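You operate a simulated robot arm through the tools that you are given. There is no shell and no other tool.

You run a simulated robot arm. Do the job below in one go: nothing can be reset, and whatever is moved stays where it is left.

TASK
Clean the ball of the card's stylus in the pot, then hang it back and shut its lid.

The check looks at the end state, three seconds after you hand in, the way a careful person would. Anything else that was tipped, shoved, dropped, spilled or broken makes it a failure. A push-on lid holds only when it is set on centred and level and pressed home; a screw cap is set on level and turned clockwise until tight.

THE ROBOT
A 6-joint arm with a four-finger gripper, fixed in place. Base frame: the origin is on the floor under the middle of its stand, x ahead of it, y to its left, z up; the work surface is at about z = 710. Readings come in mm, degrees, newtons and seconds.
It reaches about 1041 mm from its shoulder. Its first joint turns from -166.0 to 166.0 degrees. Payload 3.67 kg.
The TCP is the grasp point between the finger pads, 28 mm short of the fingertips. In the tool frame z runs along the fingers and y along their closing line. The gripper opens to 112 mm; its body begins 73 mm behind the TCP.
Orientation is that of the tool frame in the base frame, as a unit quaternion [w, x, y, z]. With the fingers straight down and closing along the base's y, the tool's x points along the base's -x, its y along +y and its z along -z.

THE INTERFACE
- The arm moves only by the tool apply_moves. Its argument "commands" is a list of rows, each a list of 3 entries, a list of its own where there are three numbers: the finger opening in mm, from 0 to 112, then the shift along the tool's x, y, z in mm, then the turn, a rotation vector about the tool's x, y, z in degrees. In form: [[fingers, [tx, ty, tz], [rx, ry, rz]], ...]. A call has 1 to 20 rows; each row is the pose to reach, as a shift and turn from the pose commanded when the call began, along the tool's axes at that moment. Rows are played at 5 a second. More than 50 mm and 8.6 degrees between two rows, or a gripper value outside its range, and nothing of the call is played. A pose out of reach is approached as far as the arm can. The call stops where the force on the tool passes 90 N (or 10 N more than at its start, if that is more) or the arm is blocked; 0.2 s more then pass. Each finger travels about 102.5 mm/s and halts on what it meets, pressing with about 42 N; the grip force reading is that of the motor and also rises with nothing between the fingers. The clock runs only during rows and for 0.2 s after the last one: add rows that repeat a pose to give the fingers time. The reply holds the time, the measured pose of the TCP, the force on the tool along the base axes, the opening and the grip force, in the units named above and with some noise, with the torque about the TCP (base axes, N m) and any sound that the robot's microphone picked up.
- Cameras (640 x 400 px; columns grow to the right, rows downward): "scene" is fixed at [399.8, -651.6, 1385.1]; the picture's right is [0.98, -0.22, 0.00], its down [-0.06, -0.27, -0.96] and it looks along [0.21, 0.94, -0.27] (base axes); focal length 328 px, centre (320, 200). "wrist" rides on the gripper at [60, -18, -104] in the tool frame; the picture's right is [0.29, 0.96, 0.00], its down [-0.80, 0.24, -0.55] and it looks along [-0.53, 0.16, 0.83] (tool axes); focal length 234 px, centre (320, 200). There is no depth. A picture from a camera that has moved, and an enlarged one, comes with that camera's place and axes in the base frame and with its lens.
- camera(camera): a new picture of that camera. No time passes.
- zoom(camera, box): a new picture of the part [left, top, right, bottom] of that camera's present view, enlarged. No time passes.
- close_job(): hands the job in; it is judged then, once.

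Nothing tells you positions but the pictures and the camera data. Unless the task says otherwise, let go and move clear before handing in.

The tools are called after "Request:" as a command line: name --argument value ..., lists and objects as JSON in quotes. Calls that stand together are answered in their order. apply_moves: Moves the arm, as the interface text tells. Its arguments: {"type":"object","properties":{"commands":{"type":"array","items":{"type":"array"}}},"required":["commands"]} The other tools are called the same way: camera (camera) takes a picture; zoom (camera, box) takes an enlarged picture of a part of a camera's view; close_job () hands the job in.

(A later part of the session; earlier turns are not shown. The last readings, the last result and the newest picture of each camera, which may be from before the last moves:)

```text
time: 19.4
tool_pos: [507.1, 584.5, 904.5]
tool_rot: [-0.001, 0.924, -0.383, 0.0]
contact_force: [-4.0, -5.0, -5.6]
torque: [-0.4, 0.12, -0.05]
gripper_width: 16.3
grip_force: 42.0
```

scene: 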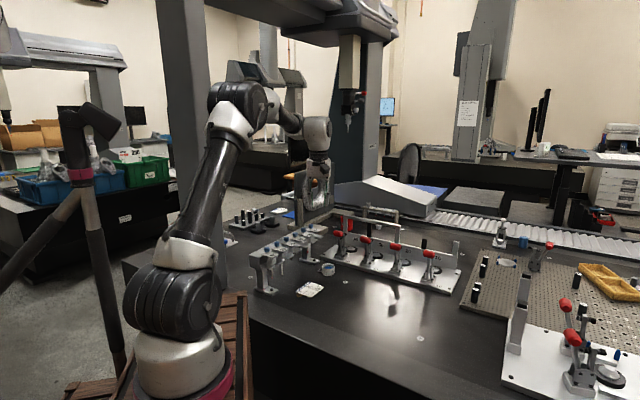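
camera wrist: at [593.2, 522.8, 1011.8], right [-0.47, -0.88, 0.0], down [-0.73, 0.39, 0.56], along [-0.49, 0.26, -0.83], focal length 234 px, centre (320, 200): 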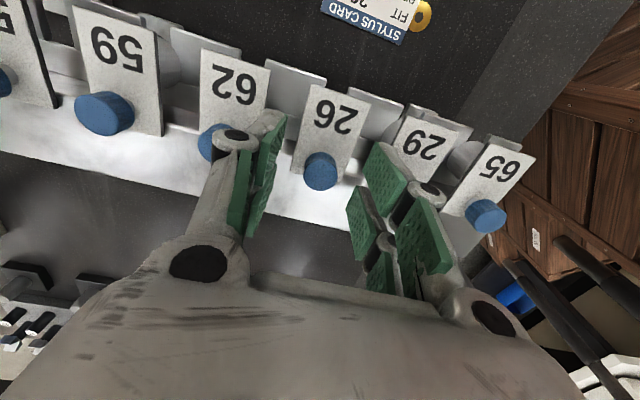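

The side load has dropped, and the lid front now clears the module with the beam face behind it. I'll ease the last of the side load, release the knob, and see whether the lid stays open.

Request:
apply_moves --commands '[[10, [0, 0.5, 0], [0, 0, 0]], [16, [0, 0.5, 0], [0, 0, 0]], [20, [0, 0.5, 0], [0, 0, 0]], [30, [0, 0.5, 0], [0, 0, 0]], [40, [0, 0.5, 0], [0, 0, 0]], [44, [0, 0.5, 0], [0, 0, 0]]]'

Request:
camera --camera "wrist"

Request:
zoom --camera "scene" --box '[255, 205, 325, 255]'

```text
time: 20.8
tool_pos: [506.1, 582.8, 904.4]
tool_rot: [-0.001, 0.924, -0.383, -0.001]
contact_force: [-0.2, -0.1, 0.0]
torque: [0.01, -0.01, 0.0]
gripper_width: 44.1
grip_force: 0.1
```

```text
taken
camera wrist: at [561.2, 552.2, 1009.8], right [-0.47, -0.88, 0.0], down [-0.73, 0.39, 0.56], along [-0.49, 0.26, -0.83], focal length 234 px, centre (320, 200)
```

wrist: 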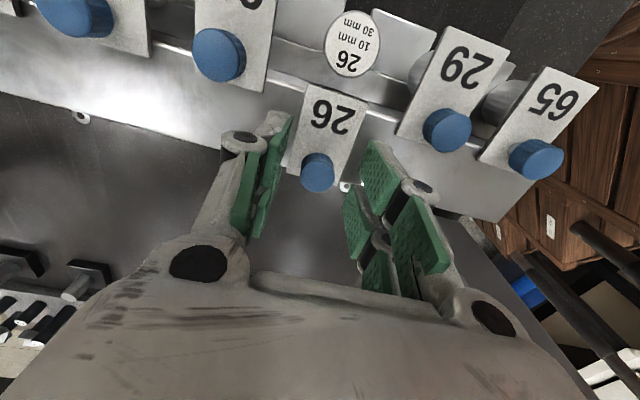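

```text
8.00 times, centred on (290, 230) of scene
camera zoom: at [399.8, -651.6, 1385.1], right [0.98, -0.22, 0.0], down [-0.06, -0.27, -0.96], along [0.21, 0.94, -0.27], focal length 2627 px, centre (560, -40)
```

zoom: 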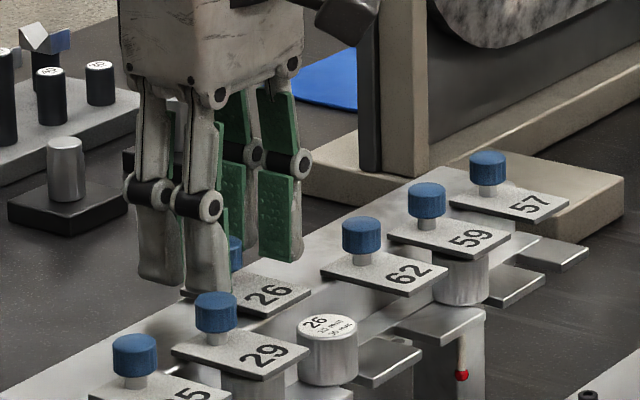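

The lid stays open by itself and module 26 is fully exposed. I'll zoom in to fix the module's exact position.

Request:
zoom --camera "wrist" --box '[290, 0, 420, 100]'

Request:
apply_moves --commands '[[44, [0, 0, -15], [0, 0, 0]], [44, [0, 0, -30], [0, 0, 0]], [44, [0, 0, -45], [0, 0, 0]], [44, [20, 0, -60], [0, 0, 0]], [44, [40, 0, -70], [0, 0, 0]], [44, [60, 0, -76], [0, 0, 0]], [44, [68, 0, -76], [0, 0, 0]]]'

Request:
camera --camera "wrist"

Request:
zoom --camera "wrist" --box '[240, 90, 400, 210]'

```text
4.00 times, centred on (355, 50) of wrist
camera zoom: at [561.2, 552.2, 1009.8], right [-0.47, -0.88, 0.0], down [-0.73, 0.39, 0.56], along [-0.49, 0.26, -0.83], focal length 937 px, centre (180, 800)
```

zoom: 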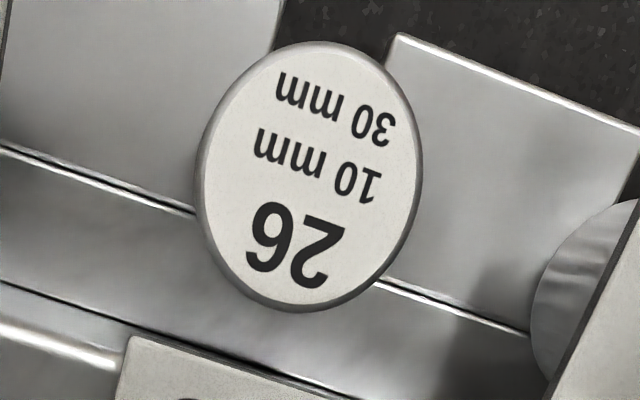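

```text
time: 22.4
tool_pos: [553.5, 534.1, 981.8]
tool_rot: [0.0, 0.924, -0.382, -0.001]
contact_force: [0.3, 0.0, 0.6]
torque: [0.02, -0.01, -0.03]
gripper_width: 43.9
grip_force: 0.0
```

```text
taken
camera wrist: at [608.5, 504.5, 1086.4], right [-0.47, -0.88, 0.0], down [-0.73, 0.39, 0.56], along [-0.49, 0.26, -0.83], focal length 234 px, centre (320, 200)
```

wrist: 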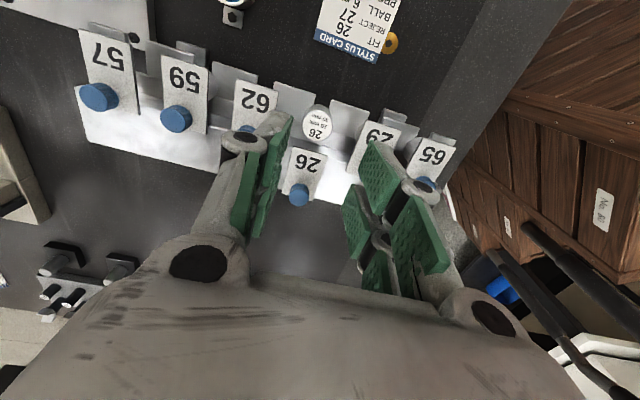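

```text
3.33 times, centred on (320, 150) of wrist
camera zoom: at [608.5, 504.5, 1086.4], right [-0.47, -0.88, 0.0], down [-0.73, 0.39, 0.56], along [-0.49, 0.26, -0.83], focal length 781 px, centre (320, 367)
```

zoom: 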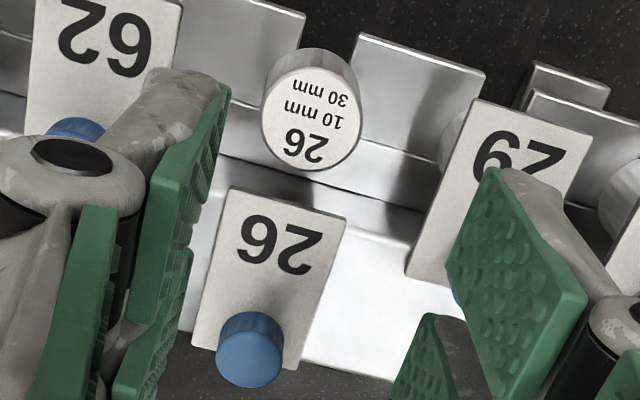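

Module 26's axis is at about (554, 537), with its top near z=865. I'll centre just ahead of it, leaving room behind for the open lid, and descend around it with a 40 mm opening.

Request:
apply_moves --commands '[[40, [2.3, -1.6, 10], [0, 0, 0]], [40, [2.3, -1.6, 25], [0, 0, 0]], [40, [2.3, -1.6, 40], [0, 0, 0]], [40, [2.3, -1.6, 52], [0, 0, 0]], [40, [2.3, -1.6, 62], [0, 0, 0]], [40, [2.3, -1.6, 72], [0, 0, 0]]]'

Request:
camera --camera "wrist"

Request:
zoom --camera "wrist" --box '[230, 90, 430, 230]'

Request:
zoom --camera "scene" --box '[265, 215, 325, 255]'

```text
time: 23.8
tool_pos: [556.9, 531.5, 908.3]
tool_rot: [0.0, 0.924, -0.383, -0.001]
contact_force: [0.1, 0.2, 0.5]
torque: [-0.01, 0.0, -0.03]
gripper_width: 40.1
grip_force: 0.0
```

```text
taken
camera wrist: at [612.3, 502.6, 1013.2], right [-0.47, -0.88, 0.0], down [-0.73, 0.39, 0.56], along [-0.49, 0.26, -0.83], focal length 234 px, centre (320, 200)
```

wrist: 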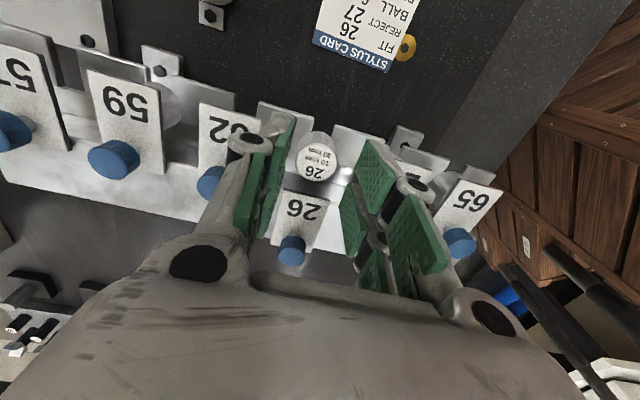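

```text
2.86 times, centred on (330, 160) of wrist
camera zoom: at [612.3, 502.6, 1013.2], right [-0.47, -0.88, 0.0], down [-0.73, 0.39, 0.56], along [-0.49, 0.26, -0.83], focal length 669 px, centre (291, 314)
```

zoom: 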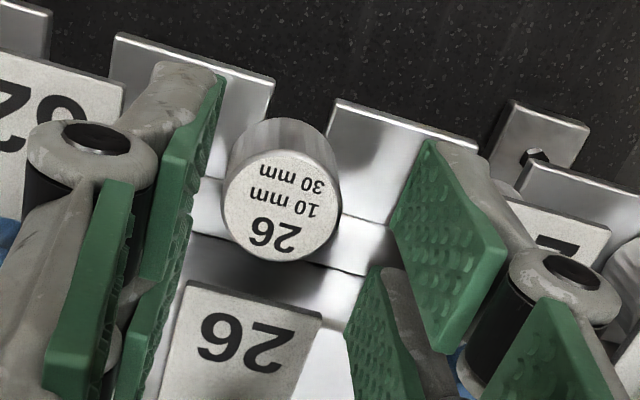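

```text
10.00 times, centred on (295, 235) of scene
camera zoom: at [399.8, -651.6, 1385.1], right [0.98, -0.22, 0.0], down [-0.06, -0.27, -0.96], along [0.21, 0.94, -0.27], focal length 3284 px, centre (570, -150)
```

zoom: 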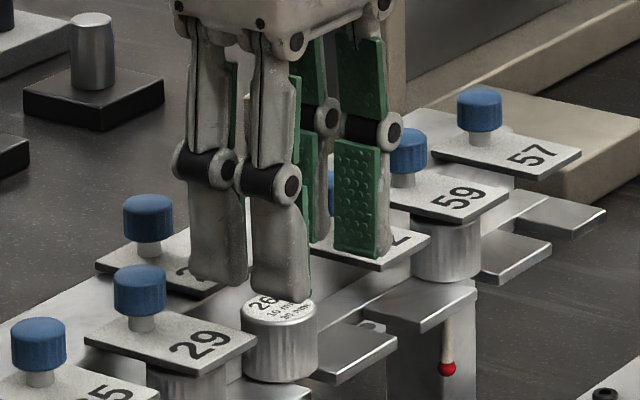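

The module appears about 1–1.5 mm toward tool −y from the centre. I'll correct that and lower the tips to just above the fork.

Request:
apply_moves --commands '[[40, [0, -1.2, 8], [0, 0, 0]], [40, [0, -1.2, 16], [0, 0, 0]], [40, [0, -1.2, 24], [0, 0, 0]], [40, [0, -1.2, 31], [0, 0, 0]], [40, [0, -1.2, 36], [0, 0, 0]]]'

Request:
camera --camera "wrist"

Request:
zoom --camera "wrist" --box '[230, 90, 430, 230]'

Request:
zoom --camera "scene" --box '[270, 220, 320, 255]'

```text
time: 25.0
tool_pos: [558.5, 534.4, 872.5]
tool_rot: [0.0, 0.924, -0.383, -0.001]
contact_force: [-0.8, -0.8, -0.9]
torque: [0.03, 0.02, -0.01]
gripper_width: 40.2
grip_force: 0.1
```

```text
taken
camera wrist: at [613.6, 504.1, 977.4], right [-0.47, -0.88, 0.0], down [-0.73, 0.39, 0.56], along [-0.49, 0.26, -0.83], focal length 234 px, centre (320, 200)
```

wrist: 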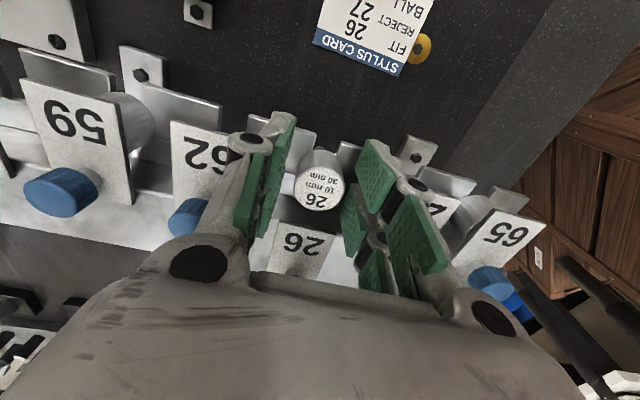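

```text
2.86 times, centred on (330, 160) of wrist
camera zoom: at [613.6, 504.1, 977.4], right [-0.47, -0.88, 0.0], down [-0.73, 0.39, 0.56], along [-0.49, 0.26, -0.83], focal length 669 px, centre (291, 314)
```

zoom: 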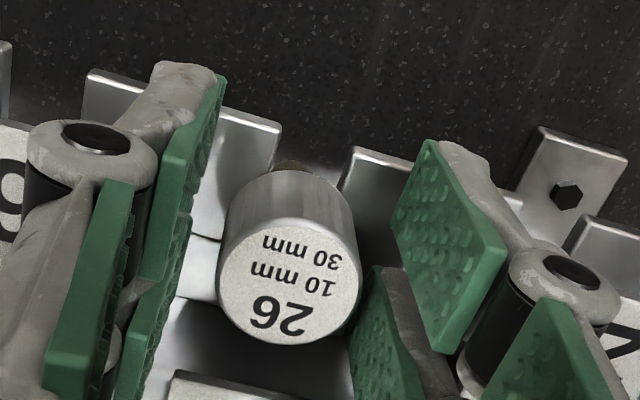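

```text
11.43 times, centred on (295, 238) of scene
camera zoom: at [399.8, -651.6, 1385.1], right [0.98, -0.22, 0.0], down [-0.06, -0.27, -0.96], along [0.21, 0.94, -0.27], focal length 3753 px, centre (606, -229)
```

zoom: 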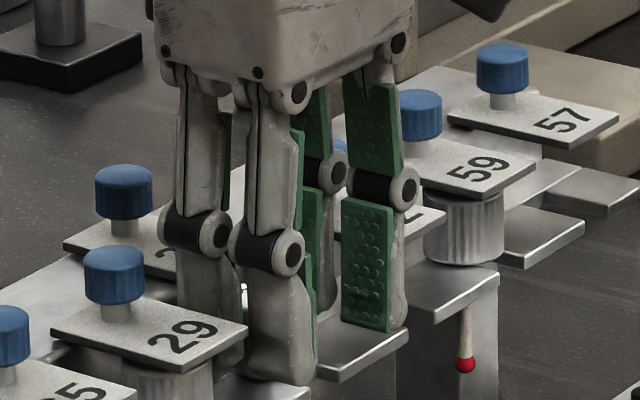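

The tips are beside module 26 with no contact force and it is centred. Closing on it now.

Request:
apply_moves --commands '[[36, [0, 0, 0], [0, 0, 0]], [32, [0, 0, 0], [0, 0, 0]], [29, [0, 0, 0], [0, 0, 0]], [26, [0, 0, 0], [0, 0, 0]], [24, [0, 0, 0], [0, 0, 0]], [24, [0, 0, 0], [0, 0, 0]]]'

Request:
zoom --camera "wrist" --box '[230, 90, 430, 230]'

Request:
zoom --camera "scene" --box '[270, 220, 320, 255]'

```text
time: 26.4
tool_pos: [559.2, 534.0, 873.1]
tool_rot: [0.0, 0.924, -0.383, -0.001]
contact_force: [-0.2, -0.2, 0.4]
torque: [-0.02, 0.02, 0.01]
gripper_width: 28.2
grip_force: 41.8
```

```text
2.86 times, centred on (330, 160) of wrist
camera zoom: at [613.6, 504.2, 977.3], right [-0.47, -0.88, 0.0], down [-0.73, 0.39, 0.56], along [-0.49, 0.26, -0.83], focal length 669 px, centre (291, 314)
```

zoom: 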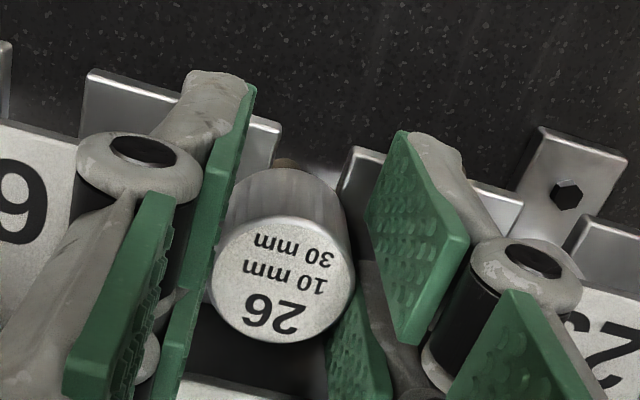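

```text
11.43 times, centred on (295, 238) of scene
camera zoom: at [399.8, -651.6, 1385.1], right [0.98, -0.22, 0.0], down [-0.06, -0.27, -0.96], along [0.21, 0.94, -0.27], focal length 3753 px, centre (606, -229)
```

zoom: 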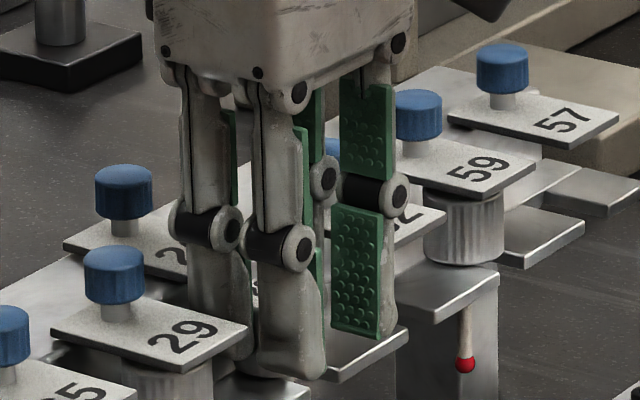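

Module 26 is gripped at 28 mm wide with 42 N and only negligible reaction force. I'll lift straight up slowly and watch the force.

Request:
apply_moves --commands '[[24, [0, 0, -2], [0, 0, 0]], [24, [0, 0, -4], [0, 0, 0]], [24, [0, 0, -7], [0, 0, 0]], [24, [0, 0, -10], [0, 0, 0]]]'

Request:
zoom --camera "wrist" --box '[230, 90, 430, 230]'

Request:
zoom --camera "scene" --box '[270, 220, 320, 255]'

```text
time: 27.4
tool_pos: [557.8, 534.4, 882.3]
tool_rot: [0.0, 0.924, -0.382, -0.001]
contact_force: [-0.2, 0.2, -1.2]
torque: [-0.02, 0.0, -0.04]
gripper_width: 28.3
grip_force: 42.3
```

```text
2.86 times, centred on (330, 160) of wrist
camera zoom: at [613.3, 504.3, 987.7], right [-0.47, -0.88, 0.0], down [-0.73, 0.39, 0.56], along [-0.49, 0.26, -0.83], focal length 669 px, centre (291, 314)
```

zoom: 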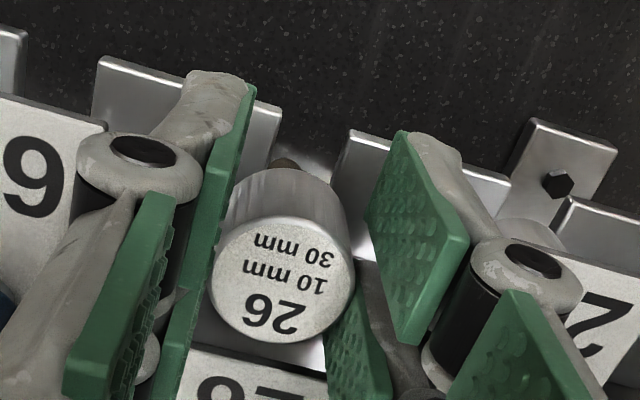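

```text
11.43 times, centred on (295, 238) of scene
camera zoom: at [399.8, -651.6, 1385.1], right [0.98, -0.22, 0.0], down [-0.06, -0.27, -0.96], along [0.21, 0.94, -0.27], focal length 3753 px, centre (606, -229)
```

zoom: 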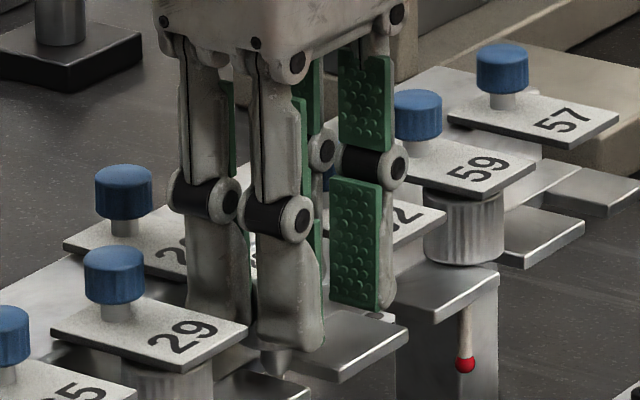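

The module came free cleanly at about 1 N. I'll lift it well above the rack, then look at the ball.

Request:
apply_moves --commands '[[24, [0, 0, -12], [0, 0, 0]], [24, [0, 0, -24], [0, 0, 0]], [24, [0, 0, -36], [0, 0, 0]], [24, [0, 0, -48], [0, 0, 0]], [24, [0, 0, -60], [0, 0, 0]], [24, [0, 0, -72], [0, 0, 0]], [24, [0, 0, -84], [0, 0, 0]], [24, [0, 0, -96], [0, 0, 0]], [24, [0, 0, -104], [0, 0, 0]]]'

Request:
zoom --camera "scene" --box '[265, 195, 325, 255]'

Request:
camera --camera "wrist"

Request:
zoom --camera "wrist" --box '[230, 90, 430, 230]'

```text
time: 29.4
tool_pos: [558.4, 532.7, 987.4]
tool_rot: [0.0, 0.924, -0.383, 0.0]
contact_force: [-0.4, 0.8, -0.3]
torque: [-0.01, 0.01, -0.03]
gripper_width: 28.0
grip_force: 42.5
```

```text
6.67 times, centred on (295, 225) of scene
camera zoom: at [399.8, -651.6, 1385.1], right [0.98, -0.22, 0.0], down [-0.06, -0.27, -0.96], along [0.21, 0.94, -0.27], focal length 2189 px, centre (487, 33)
```

zoom: 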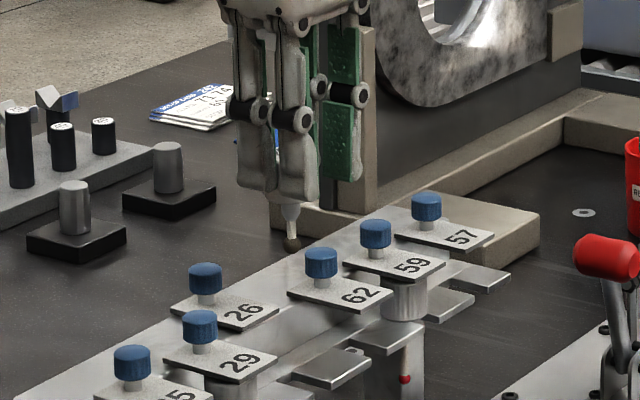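

```text
taken
camera wrist: at [613.6, 503.6, 1091.7], right [-0.47, -0.88, 0.0], down [-0.73, 0.39, 0.56], along [-0.49, 0.26, -0.83], focal length 234 px, centre (320, 200)
```

wrist: 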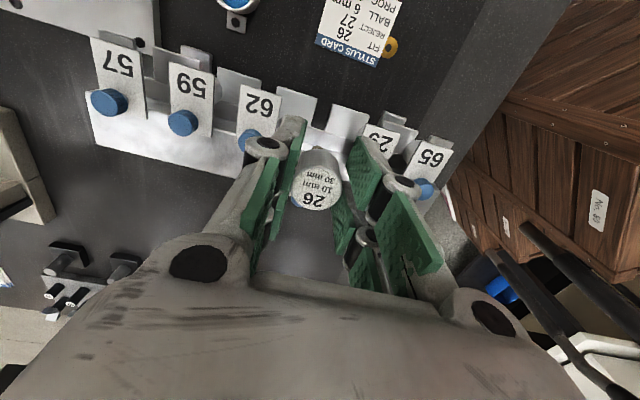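

```text
2.86 times, centred on (330, 160) of wrist
camera zoom: at [613.6, 503.6, 1091.7], right [-0.47, -0.88, 0.0], down [-0.73, 0.39, 0.56], along [-0.49, 0.26, -0.83], focal length 669 px, centre (291, 314)
```

zoom: 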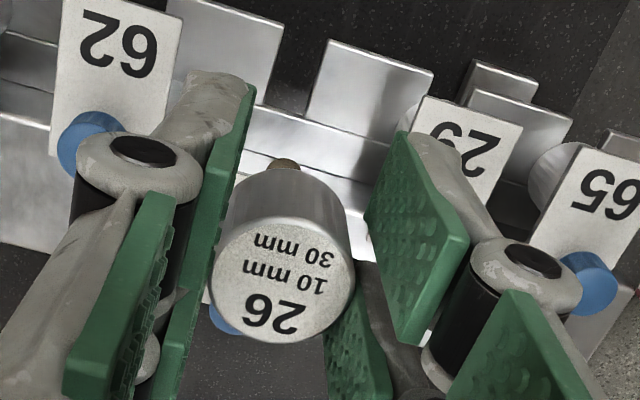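

Module 26 is securely held and its ball is visible below. I'll re-read the card from here and look at the pot at the same time.

Request:
zoom --camera "wrist" --box '[305, 0, 415, 70]'

Request:
zoom --camera "scene" --box '[290, 275, 330, 300]'

Request:
zoom --camera "scene" --box '[270, 205, 310, 235]'

Request:
zoom --camera "scene" --box '[268, 205, 293, 218]'

```text
5.71 times, centred on (360, 35) of wrist
camera zoom: at [613.6, 503.6, 1091.7], right [-0.47, -0.88, 0.0], down [-0.73, 0.39, 0.56], along [-0.49, 0.26, -0.83], focal length 1338 px, centre (91, 1143)
```

zoom: 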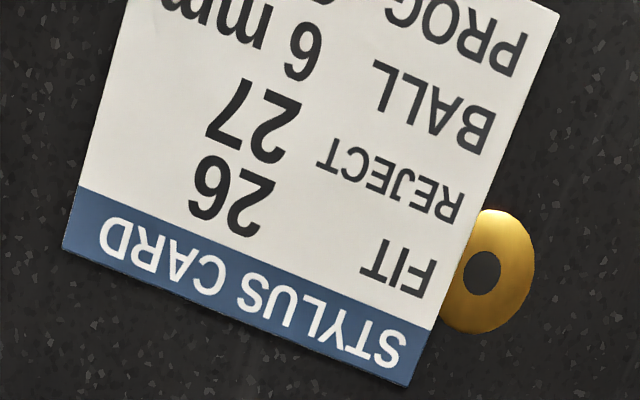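

```text
16.00 times, centred on (310, 288) of scene
camera zoom: at [399.8, -651.6, 1385.1], right [0.98, -0.22, 0.0], down [-0.06, -0.27, -0.96], along [0.21, 0.94, -0.27], focal length 5254 px, centre (480, -1200)
```

zoom: 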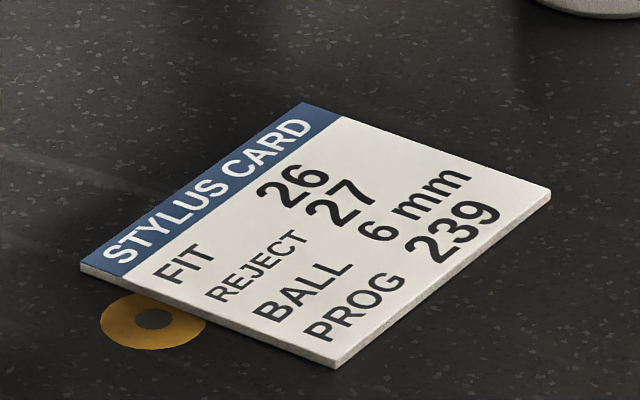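

```text
13.33 times, centred on (290, 220) of scene
camera zoom: at [399.8, -651.6, 1385.1], right [0.98, -0.22, 0.0], down [-0.06, -0.27, -0.96], along [0.21, 0.94, -0.27], focal length 4379 px, centre (720, -67)
```

zoom: 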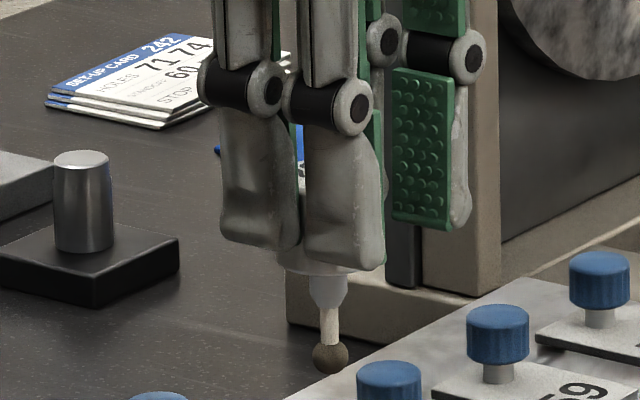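

```text
16.00 times, centred on (280, 212) of scene
camera zoom: at [399.8, -651.6, 1385.1], right [0.98, -0.22, 0.0], down [-0.06, -0.27, -0.96], along [0.21, 0.94, -0.27], focal length 5254 px, centre (952, 16)
```

zoom: 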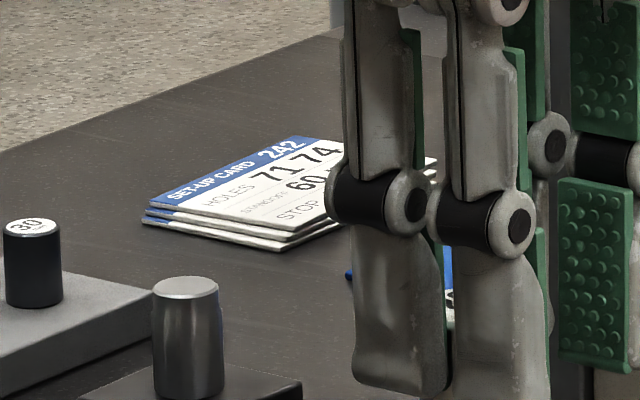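

The card clearly reads FIT 26, and the held module is 26. Next I'll carry it toward the pot at height, stopping where the wrist camera can see the pot clearly.

Request:
apply_moves --commands '[[24, [5, -12, -3], [0, 0, 0]], [24, [10, -25, -6], [0, 0, 0]], [24, [15, -38, -9], [0, 0, 0]], [24, [20, -51, -10], [0, 0, 0]], [24, [25, -64, -10], [0, 0, 0]], [24, [30, -77, -10], [0, 0, 0]], [24, [35, -90, -10], [0, 0, 0]], [24, [40, -100, -10], [0, 0, 0]]]'

Request:
camera --camera "wrist"

Request:
zoom --camera "wrist" --box '[240, 0, 400, 120]'

Request:
camera --camera "scene"

```text
time: 31.2
tool_pos: [656.3, 575.9, 995.1]
tool_rot: [0.0, 0.924, -0.383, 0.0]
contact_force: [-0.5, 0.3, -0.1]
torque: [0.03, -0.06, 0.01]
gripper_width: 28.5
grip_force: 42.6
```

```text
taken
camera wrist: at [712.1, 545.9, 1100.3], right [-0.47, -0.88, 0.0], down [-0.73, 0.39, 0.56], along [-0.49, 0.26, -0.83], focal length 234 px, centre (320, 200)
```

wrist: 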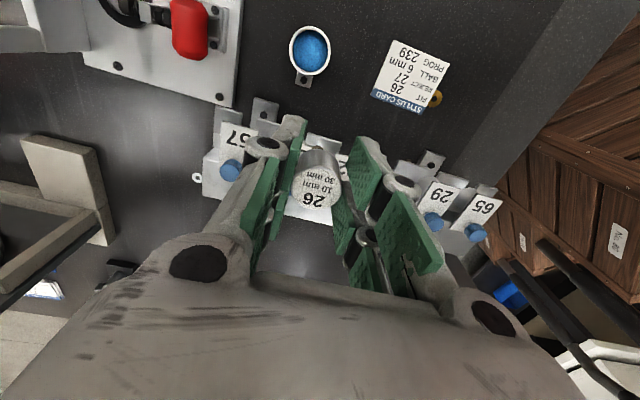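

```text
3.33 times, centred on (320, 60) of wrist
camera zoom: at [712.1, 545.9, 1100.3], right [-0.47, -0.88, 0.0], down [-0.73, 0.39, 0.56], along [-0.49, 0.26, -0.83], focal length 781 px, centre (320, 667)
```

zoom: 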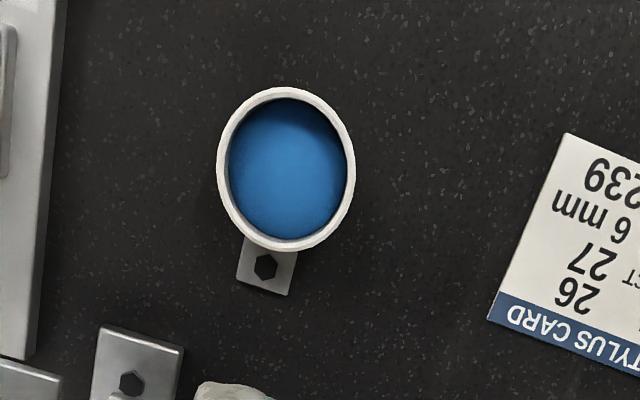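

```text
taken
```

scene: 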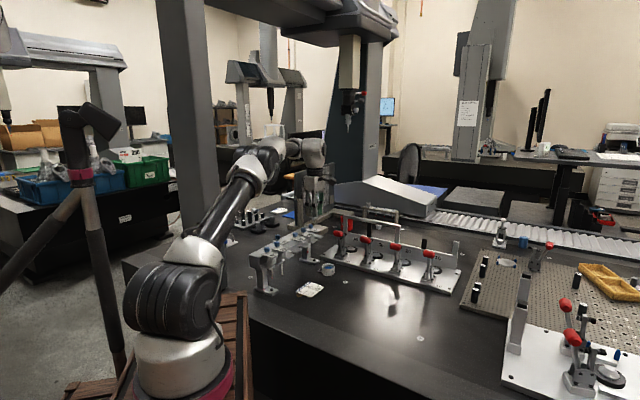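

The pot rim is centred about 54 mm along tool +x and 29 mm along tool −y from the held ball. I'll move over it and lower until the ball is just above the rim.

Request:
apply_moves --commands '[[24, [10, -6, 0], [0, 0, 0]], [24, [22, -12, 0], [0, 0, 0]], [24, [34, -18, 0], [0, 0, 0]], [24, [46, -24, 10], [0, 0, 0]], [24, [54.3, -29.1, 30], [0, 0, 0]], [24, [54.3, -29.1, 55], [0, 0, 0]], [24, [54.3, -29.1, 80], [0, 0, 0]], [24, [54.3, -29.1, 105], [0, 0, 0]], [24, [54.3, -29.1, 125], [0, 0, 0]], [24, [54.3, -29.1, 145], [0, 0, 0]]]'

Request:
camera --camera "wrist"

Request:
zoom --camera "scene" --box '[295, 220, 375, 290]'

Request:
camera --camera "scene"

```text
time: 33.4
tool_pos: [716.8, 559.3, 852.0]
tool_rot: [0.0, 0.924, -0.383, -0.001]
contact_force: [0.3, 0.8, 0.2]
torque: [-0.01, -0.02, 0.0]
gripper_width: 28.5
grip_force: 41.9
```

```text
taken
camera wrist: at [771.1, 529.9, 957.6], right [-0.47, -0.88, 0.0], down [-0.73, 0.39, 0.56], along [-0.49, 0.26, -0.83], focal length 234 px, centre (320, 200)
```

wrist: 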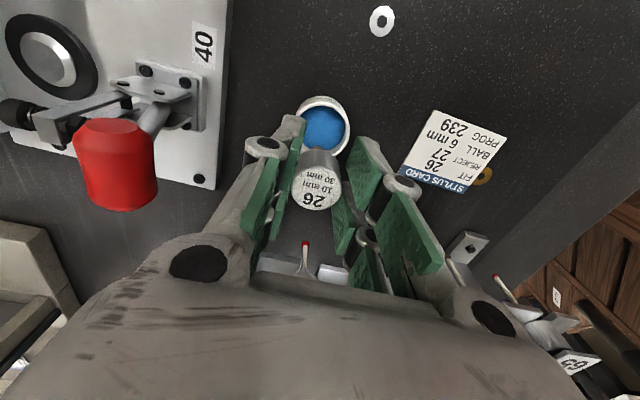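

```text
5.71 times, centred on (335, 255) of scene
camera zoom: at [399.8, -651.6, 1385.1], right [0.98, -0.22, 0.0], down [-0.06, -0.27, -0.96], along [0.21, 0.94, -0.27], focal length 1877 px, centre (234, -114)
```

zoom: 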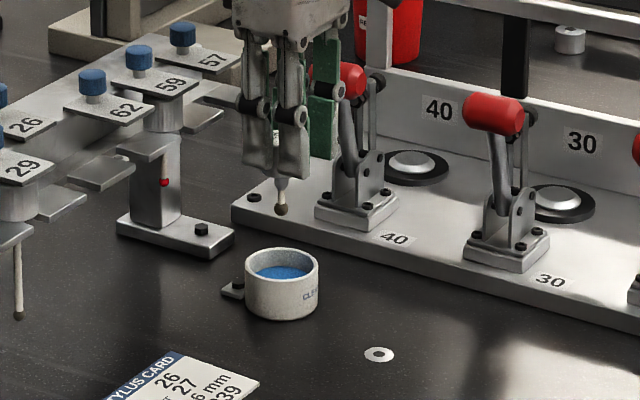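

```text
taken
```

scene: 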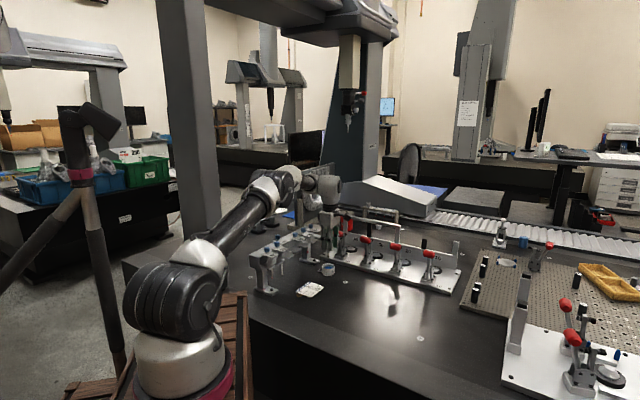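

The ball hangs directly above the pot in the scene view, about 42 mm above the rim. I'll verify centring with the wrist zoom before lowering.

Request:
zoom --camera "wrist" --box '[270, 70, 390, 220]'

Request:
zoom --camera "scene" --box '[320, 245, 350, 280]'

```text
2.67 times, centred on (330, 145) of wrist
camera zoom: at [771.1, 529.9, 957.6], right [-0.47, -0.88, 0.0], down [-0.73, 0.39, 0.56], along [-0.49, 0.26, -0.83], focal length 624 px, centre (293, 347)
```

zoom: 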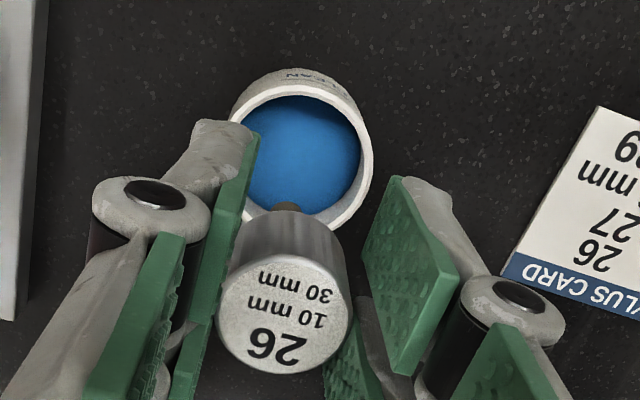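

```text
11.43 times, centred on (335, 262) of scene
camera zoom: at [399.8, -651.6, 1385.1], right [0.98, -0.22, 0.0], down [-0.06, -0.27, -0.96], along [0.21, 0.94, -0.27], focal length 3753 px, centre (149, -514)
```

zoom: 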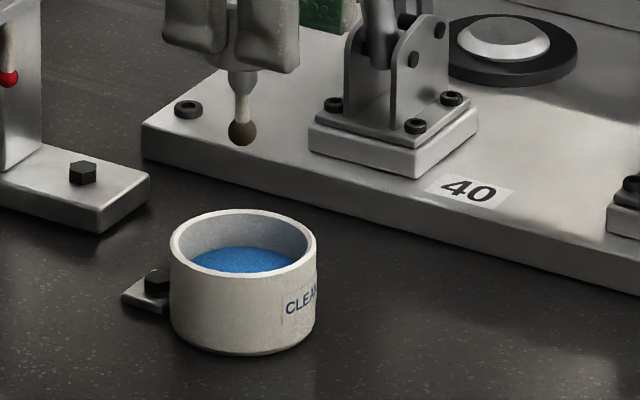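

The ball is within a few millimetres of the pot's centre. I'll nudge it, lower to just above the blue surface, and look again.

Request:
apply_moves --commands '[[24, [2, 2, 8], [0, 0, 0]], [24, [2, 2, 16], [0, 0, 0]], [24, [2, 2, 24], [0, 0, 0]], [24, [2, 2, 32], [0, 0, 0]], [24, [2, 2, 39], [0, 0, 0]], [24, [2, 2, 44], [0, 0, 0]]]'

Request:
zoom --camera "scene" --box '[320, 245, 350, 280]'

Request:
zoom --camera "wrist" --box '[270, 70, 390, 220]'

```text
time: 34.8
tool_pos: [715.4, 556.1, 807.4]
tool_rot: [-0.001, 0.924, -0.383, -0.001]
contact_force: [0.8, -0.4, -0.1]
torque: [-0.01, 0.0, 0.0]
gripper_width: 28.3
grip_force: 42.0
```

```text
11.43 times, centred on (335, 262) of scene
camera zoom: at [399.8, -651.6, 1385.1], right [0.98, -0.22, 0.0], down [-0.06, -0.27, -0.96], along [0.21, 0.94, -0.27], focal length 3753 px, centre (149, -514)
```

zoom: 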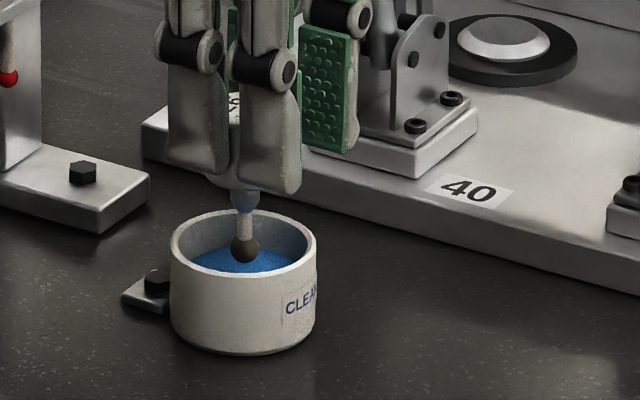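

```text
2.67 times, centred on (330, 145) of wrist
camera zoom: at [771.4, 526.2, 912.5], right [-0.47, -0.88, 0.0], down [-0.73, 0.39, 0.56], along [-0.49, 0.26, -0.83], focal length 624 px, centre (293, 347)
```

zoom: 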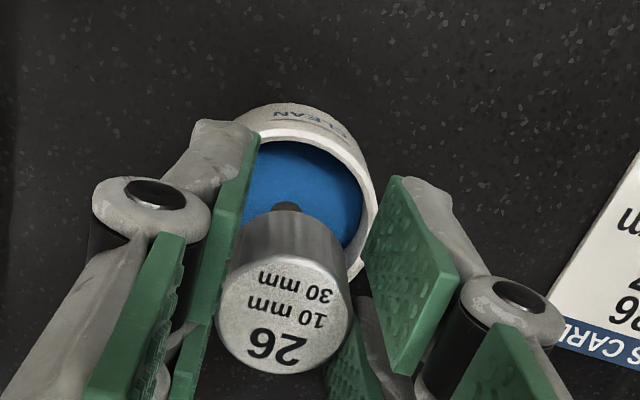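

The ball is inside the rim just above the blue, with no contact. I'll lower slowly into it, watching the force.

Request:
apply_moves --commands '[[24, [0, 0, 1.5], [0, 0, 0]], [24, [0, 0, 3], [0, 0, 0]], [24, [0, 0, 4.5], [0, 0, 0]], [24, [0, 0, 6], [0, 0, 0]], [24, [0, 0, 7.5], [0, 0, 0]], [24, [0, 0, 9], [0, 0, 0]]]'

Request:
zoom --camera "scene" --box '[320, 245, 350, 280]'

```text
time: 36.2
tool_pos: [715.1, 557.5, 801.0]
tool_rot: [-0.003, 0.924, -0.383, 0.001]
contact_force: [-1.6, 0.5, 24.6]
torque: [0.15, 0.23, 0.01]
gripper_width: 28.4
grip_force: 42.2
```

```text
11.43 times, centred on (335, 262) of scene
camera zoom: at [399.8, -651.6, 1385.1], right [0.98, -0.22, 0.0], down [-0.06, -0.27, -0.96], along [0.21, 0.94, -0.27], focal length 3753 px, centre (149, -514)
```

zoom: 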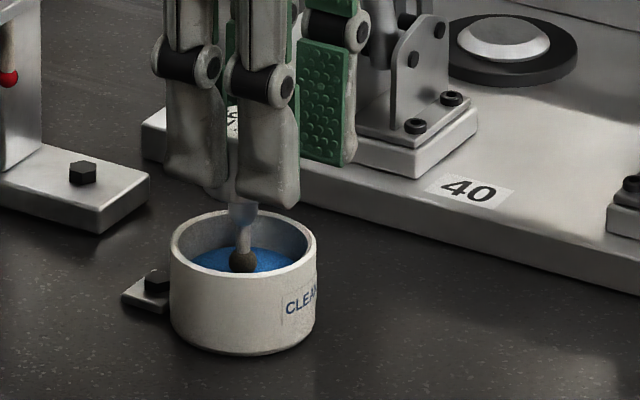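

The blue is a firm pad, pressing back with about 25 N. I'll ease off to a lighter contact and see how the force changes.

Request:
apply_moves --commands '[[24, [0, 0, -0.5], [0, 0, 0]], [24, [0, 0, -1.0], [0, 0, 0]]]'

Request:
zoom --camera "wrist" --box '[270, 70, 390, 220]'

Request:
zoom --camera "scene" --box '[327, 248, 342, 268]'

```text
time: 36.8
tool_pos: [714.8, 557.4, 801.6]
tool_rot: [-0.001, 0.924, -0.383, -0.001]
contact_force: [-1.5, 0.5, 28.6]
torque: [0.24, 0.23, 0.0]
gripper_width: 28.3
grip_force: 42.0
```

```text
2.67 times, centred on (330, 145) of wrist
camera zoom: at [770.5, 526.2, 905.9], right [-0.47, -0.88, 0.0], down [-0.73, 0.39, 0.55], along [-0.49, 0.26, -0.83], focal length 624 px, centre (293, 347)
```

zoom: 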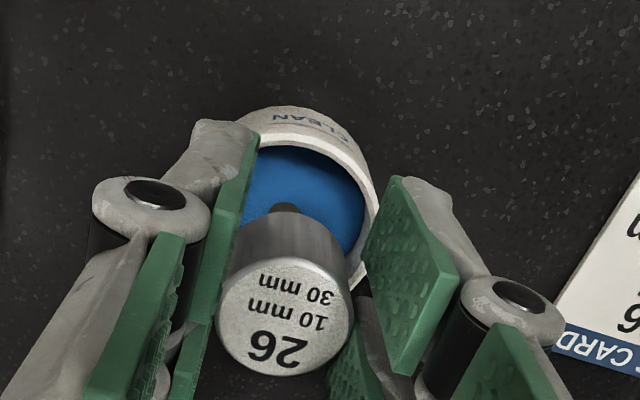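

```text
16.00 times, centred on (334, 258) of scene
camera zoom: at [399.8, -651.6, 1385.1], right [0.98, -0.22, 0.0], down [-0.06, -0.27, -0.96], along [0.21, 0.94, -0.27], focal length 5254 px, centre (88, -728)
```

zoom: 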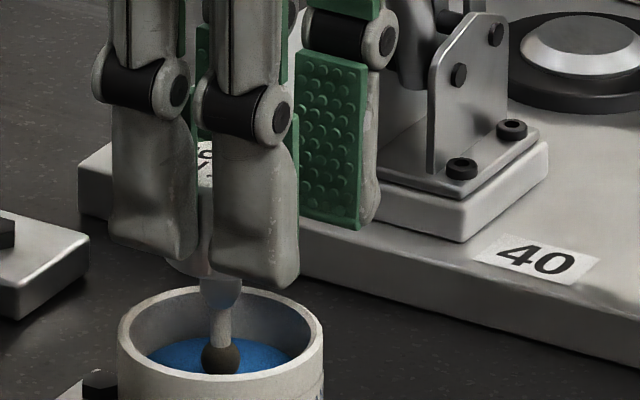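

Request:
apply_moves --commands '[[24, [0, 0, -0.5], [0, 0, 0]], [24, [0, 0, -0.8], [0, 0, 0]], [24, [0, 0, -0.8], [0, 0, 0]]]'

```text
time: 37.6
tool_pos: [715.0, 554.9, 801.4]
tool_rot: [0.0, 0.924, -0.383, -0.001]
contact_force: [-1.7, 1.5, 20.6]
torque: [0.21, 0.22, 0.02]
gripper_width: 28.4
grip_force: 41.8
```

Contact is springy at about 10 N/mm. I'll ease to about 10 N and rub the ball in small circles on the pad.

Request:
apply_moves --commands '[[24, [0, 0, -1.0], [0, 0, 0]], [24, [0, 2, -1.0], [0, 0, 0]], [24, [0, 4, -1.0], [0, 0, 0]], [24, [2, 3.5, -1.0], [0, 0, 0]], [24, [3.5, 2, -1.0], [0, 0, 0]], [24, [4, 0, -1.0], [0, 0, 0]], [24, [3.5, -2, -1.0], [0, 0, 0]], [24, [2, -3.5, -1.0], [0, 0, 0]], [24, [0, -4, -1.0], [0, 0, 0]], [24, [-2, -3.5, -1.0], [0, 0, 0]], [24, [-3.5, -2, -1.0], [0, 0, 0]], [24, [-4, 0, -1.0], [0, 0, 0]], [24, [-3.5, 2, -1.0], [0, 0, 0]], [24, [-2, 3.5, -1.0], [0, 0, 0]], [24, [0, 4, -1.0], [0, 0, 0]], [24, [0, 2, -1.0], [0, 0, 0]], [24, [0, 0, -1.0], [0, 0, 0]], [24, [0, 0, -1.0], [0, 0, 0]]]'

Request:
zoom --camera "wrist" --box '[270, 70, 390, 220]'

Request:
zoom --camera "scene" --box '[327, 248, 342, 268]'

```text
time: 41.4
tool_pos: [716.1, 556.5, 800.8]
tool_rot: [-0.001, 0.924, -0.383, -0.001]
contact_force: [0.1, 0.4, -0.6]
torque: [0.0, 0.0, 0.01]
gripper_width: 28.4
grip_force: 41.8
```

```text
2.67 times, centred on (330, 145) of wrist
camera zoom: at [771.3, 526.4, 906.1], right [-0.47, -0.88, 0.0], down [-0.73, 0.39, 0.56], along [-0.49, 0.26, -0.83], focal length 624 px, centre (293, 347)
```

zoom: 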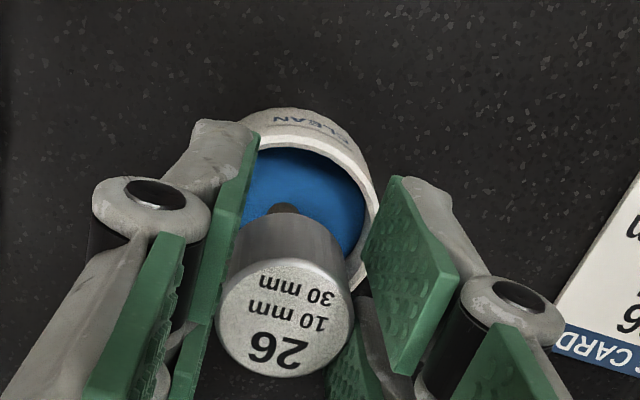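

```text
16.00 times, centred on (334, 258) of scene
camera zoom: at [399.8, -651.6, 1385.1], right [0.98, -0.22, 0.0], down [-0.06, -0.27, -0.96], along [0.21, 0.94, -0.27], focal length 5254 px, centre (88, -728)
```

zoom: 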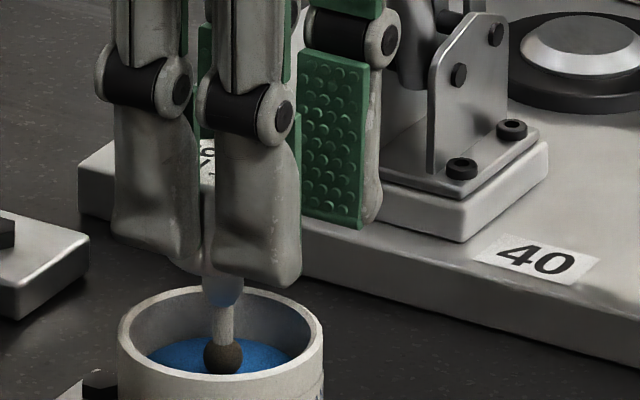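

The contact force has gone to zero, so either the ball sank into the pad or the module shifted slightly. I'll lift a little and inspect the ball.

Request:
apply_moves --commands '[[24, [0, 0, -8], [0, 0, 0]], [24, [0, 0, -16], [0, 0, 0]], [24, [0, 0, -24], [0, 0, 0]], [24, [0, 0, -32], [0, 0, 0]]]'

Request:
zoom --camera "scene" --box '[328, 250, 338, 265]'

Request:
zoom --camera "scene" --box '[320, 245, 350, 280]'

Request:
zoom --camera "wrist" --box '[270, 70, 390, 220]'

```text
time: 42.4
tool_pos: [715.8, 557.0, 834.1]
tool_rot: [0.0, 0.924, -0.383, 0.0]
contact_force: [0.5, 0.3, -0.8]
torque: [0.0, -0.02, -0.02]
gripper_width: 28.3
grip_force: 42.3
```

```text
16.00 times, centred on (333, 258) of scene
camera zoom: at [399.8, -651.6, 1385.1], right [0.98, -0.22, 0.0], down [-0.06, -0.27, -0.96], along [0.21, 0.94, -0.27], focal length 5254 px, centre (112, -720)
```

zoom: 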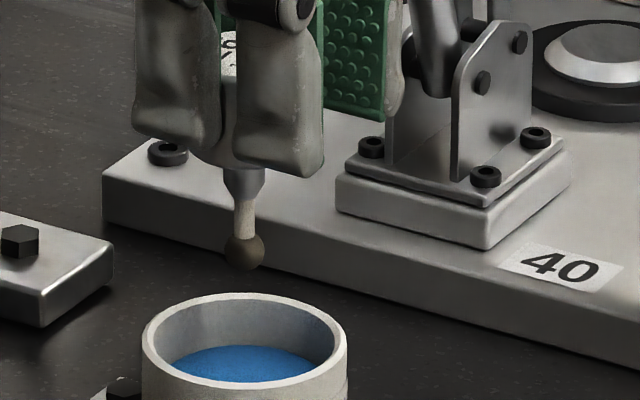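

```text
11.43 times, centred on (335, 262) of scene
camera zoom: at [399.8, -651.6, 1385.1], right [0.98, -0.22, 0.0], down [-0.06, -0.27, -0.96], along [0.21, 0.94, -0.27], focal length 3753 px, centre (149, -514)
```

zoom: 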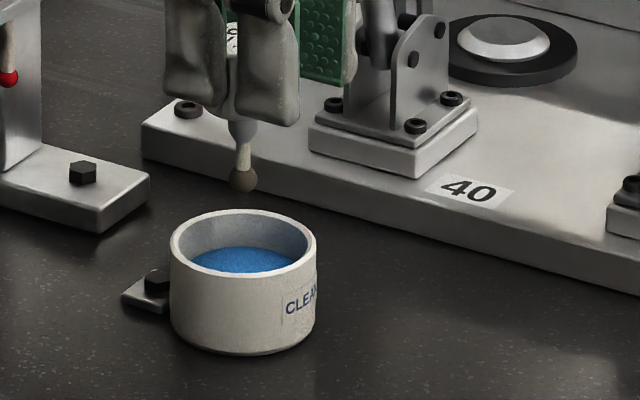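

```text
2.67 times, centred on (330, 145) of wrist
camera zoom: at [770.5, 526.7, 938.8], right [-0.47, -0.88, 0.0], down [-0.73, 0.39, 0.56], along [-0.49, 0.26, -0.83], focal length 624 px, centre (293, 347)
```

zoom: 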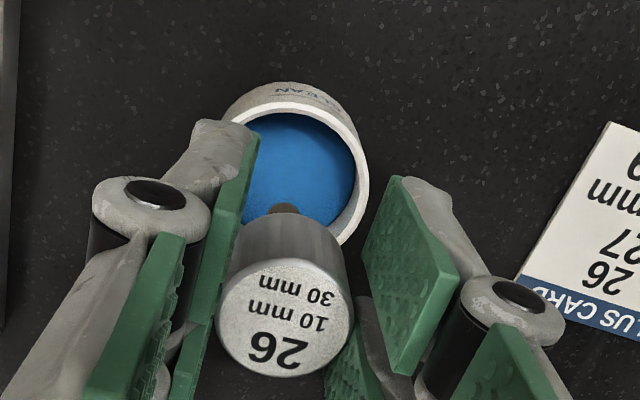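

The ball looks lighter than before, so cleaning is progressing but isn't finished. I'll lower back to the pad with firmer pressure.

Request:
apply_moves --commands '[[24, [0, 0, 8], [0, 0, 0]], [24, [0, 0, 16], [0, 0, 0]], [24, [0, 0, 24], [0, 0, 0]], [24, [0, 0, 30], [0, 0, 0]], [24, [0, 0, 32], [0, 0, 0]], [24, [0, 0, 33], [0, 0, 0]], [24, [0, 0, 33], [0, 0, 0]]]'

```text
time: 44.0
tool_pos: [716.2, 557.1, 799.7]
tool_rot: [-0.001, 0.924, -0.383, 0.0]
contact_force: [0.6, -0.2, 6.9]
torque: [0.02, -0.05, -0.01]
gripper_width: 28.3
grip_force: 42.0
```

Request:
apply_moves --commands '[[24, [0, 0, 0.8], [0, 0, 0]], [24, [0, 2.5, 0.8], [0, 0, 0]], [24, [0, 5, 0.8], [0, 0, 0]], [24, [2.5, 4.3, 0.8], [0, 0, 0]], [24, [4.3, 2.5, 0.8], [0, 0, 0]], [24, [5, 0, 0.8], [0, 0, 0]], [24, [4.3, -2.5, 0.8], [0, 0, 0]], [24, [2.5, -4.3, 0.8], [0, 0, 0]], [24, [0, -5, 0.8], [0, 0, 0]], [24, [-2.5, -4.3, 0.8], [0, 0, 0]], [24, [-4.3, -2.5, 0.8], [0, 0, 0]], [24, [-5, 0, 0.8], [0, 0, 0]], [24, [-4.3, 2.5, 0.8], [0, 0, 0]], [24, [-2.5, 4.3, 0.8], [0, 0, 0]], [24, [0, 5, 0.8], [0, 0, 0]], [24, [0, 2.5, 0.8], [0, 0, 0]], [24, [0, 0, 0.8], [0, 0, 0]]]'

Request:
zoom --camera "scene" --box '[327, 248, 342, 268]'

Request:
zoom --camera "wrist" --box '[270, 70, 390, 220]'

```text
time: 47.6
tool_pos: [717.0, 555.7, 799.8]
tool_rot: [0.0, 0.923, -0.384, -0.001]
contact_force: [-1.4, -2.1, 6.3]
torque: [-0.12, 0.16, -0.02]
gripper_width: 28.5
grip_force: 42.0
```

```text
16.00 times, centred on (334, 258) of scene
camera zoom: at [399.8, -651.6, 1385.1], right [0.98, -0.22, 0.0], down [-0.06, -0.27, -0.96], along [0.21, 0.94, -0.27], focal length 5254 px, centre (88, -728)
```

zoom: 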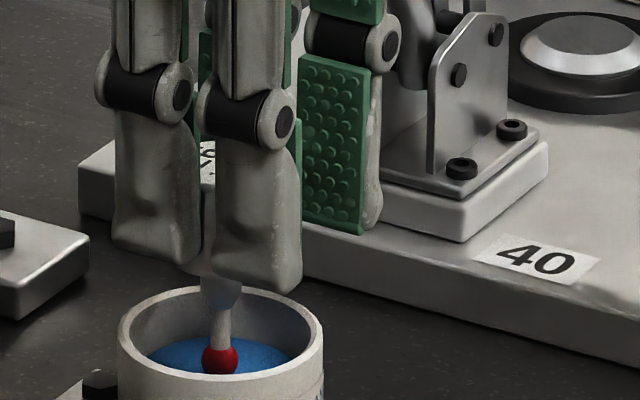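

```text
2.67 times, centred on (330, 145) of wrist
camera zoom: at [771.2, 525.7, 904.8], right [-0.47, -0.88, 0.0], down [-0.73, 0.39, 0.56], along [-0.49, 0.26, -0.83], focal length 624 px, centre (293, 347)
```

zoom: 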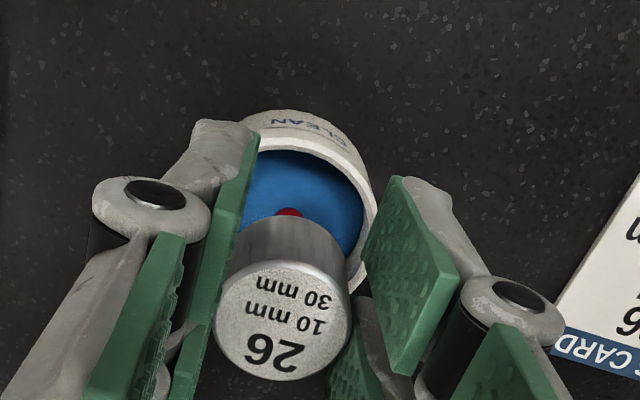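

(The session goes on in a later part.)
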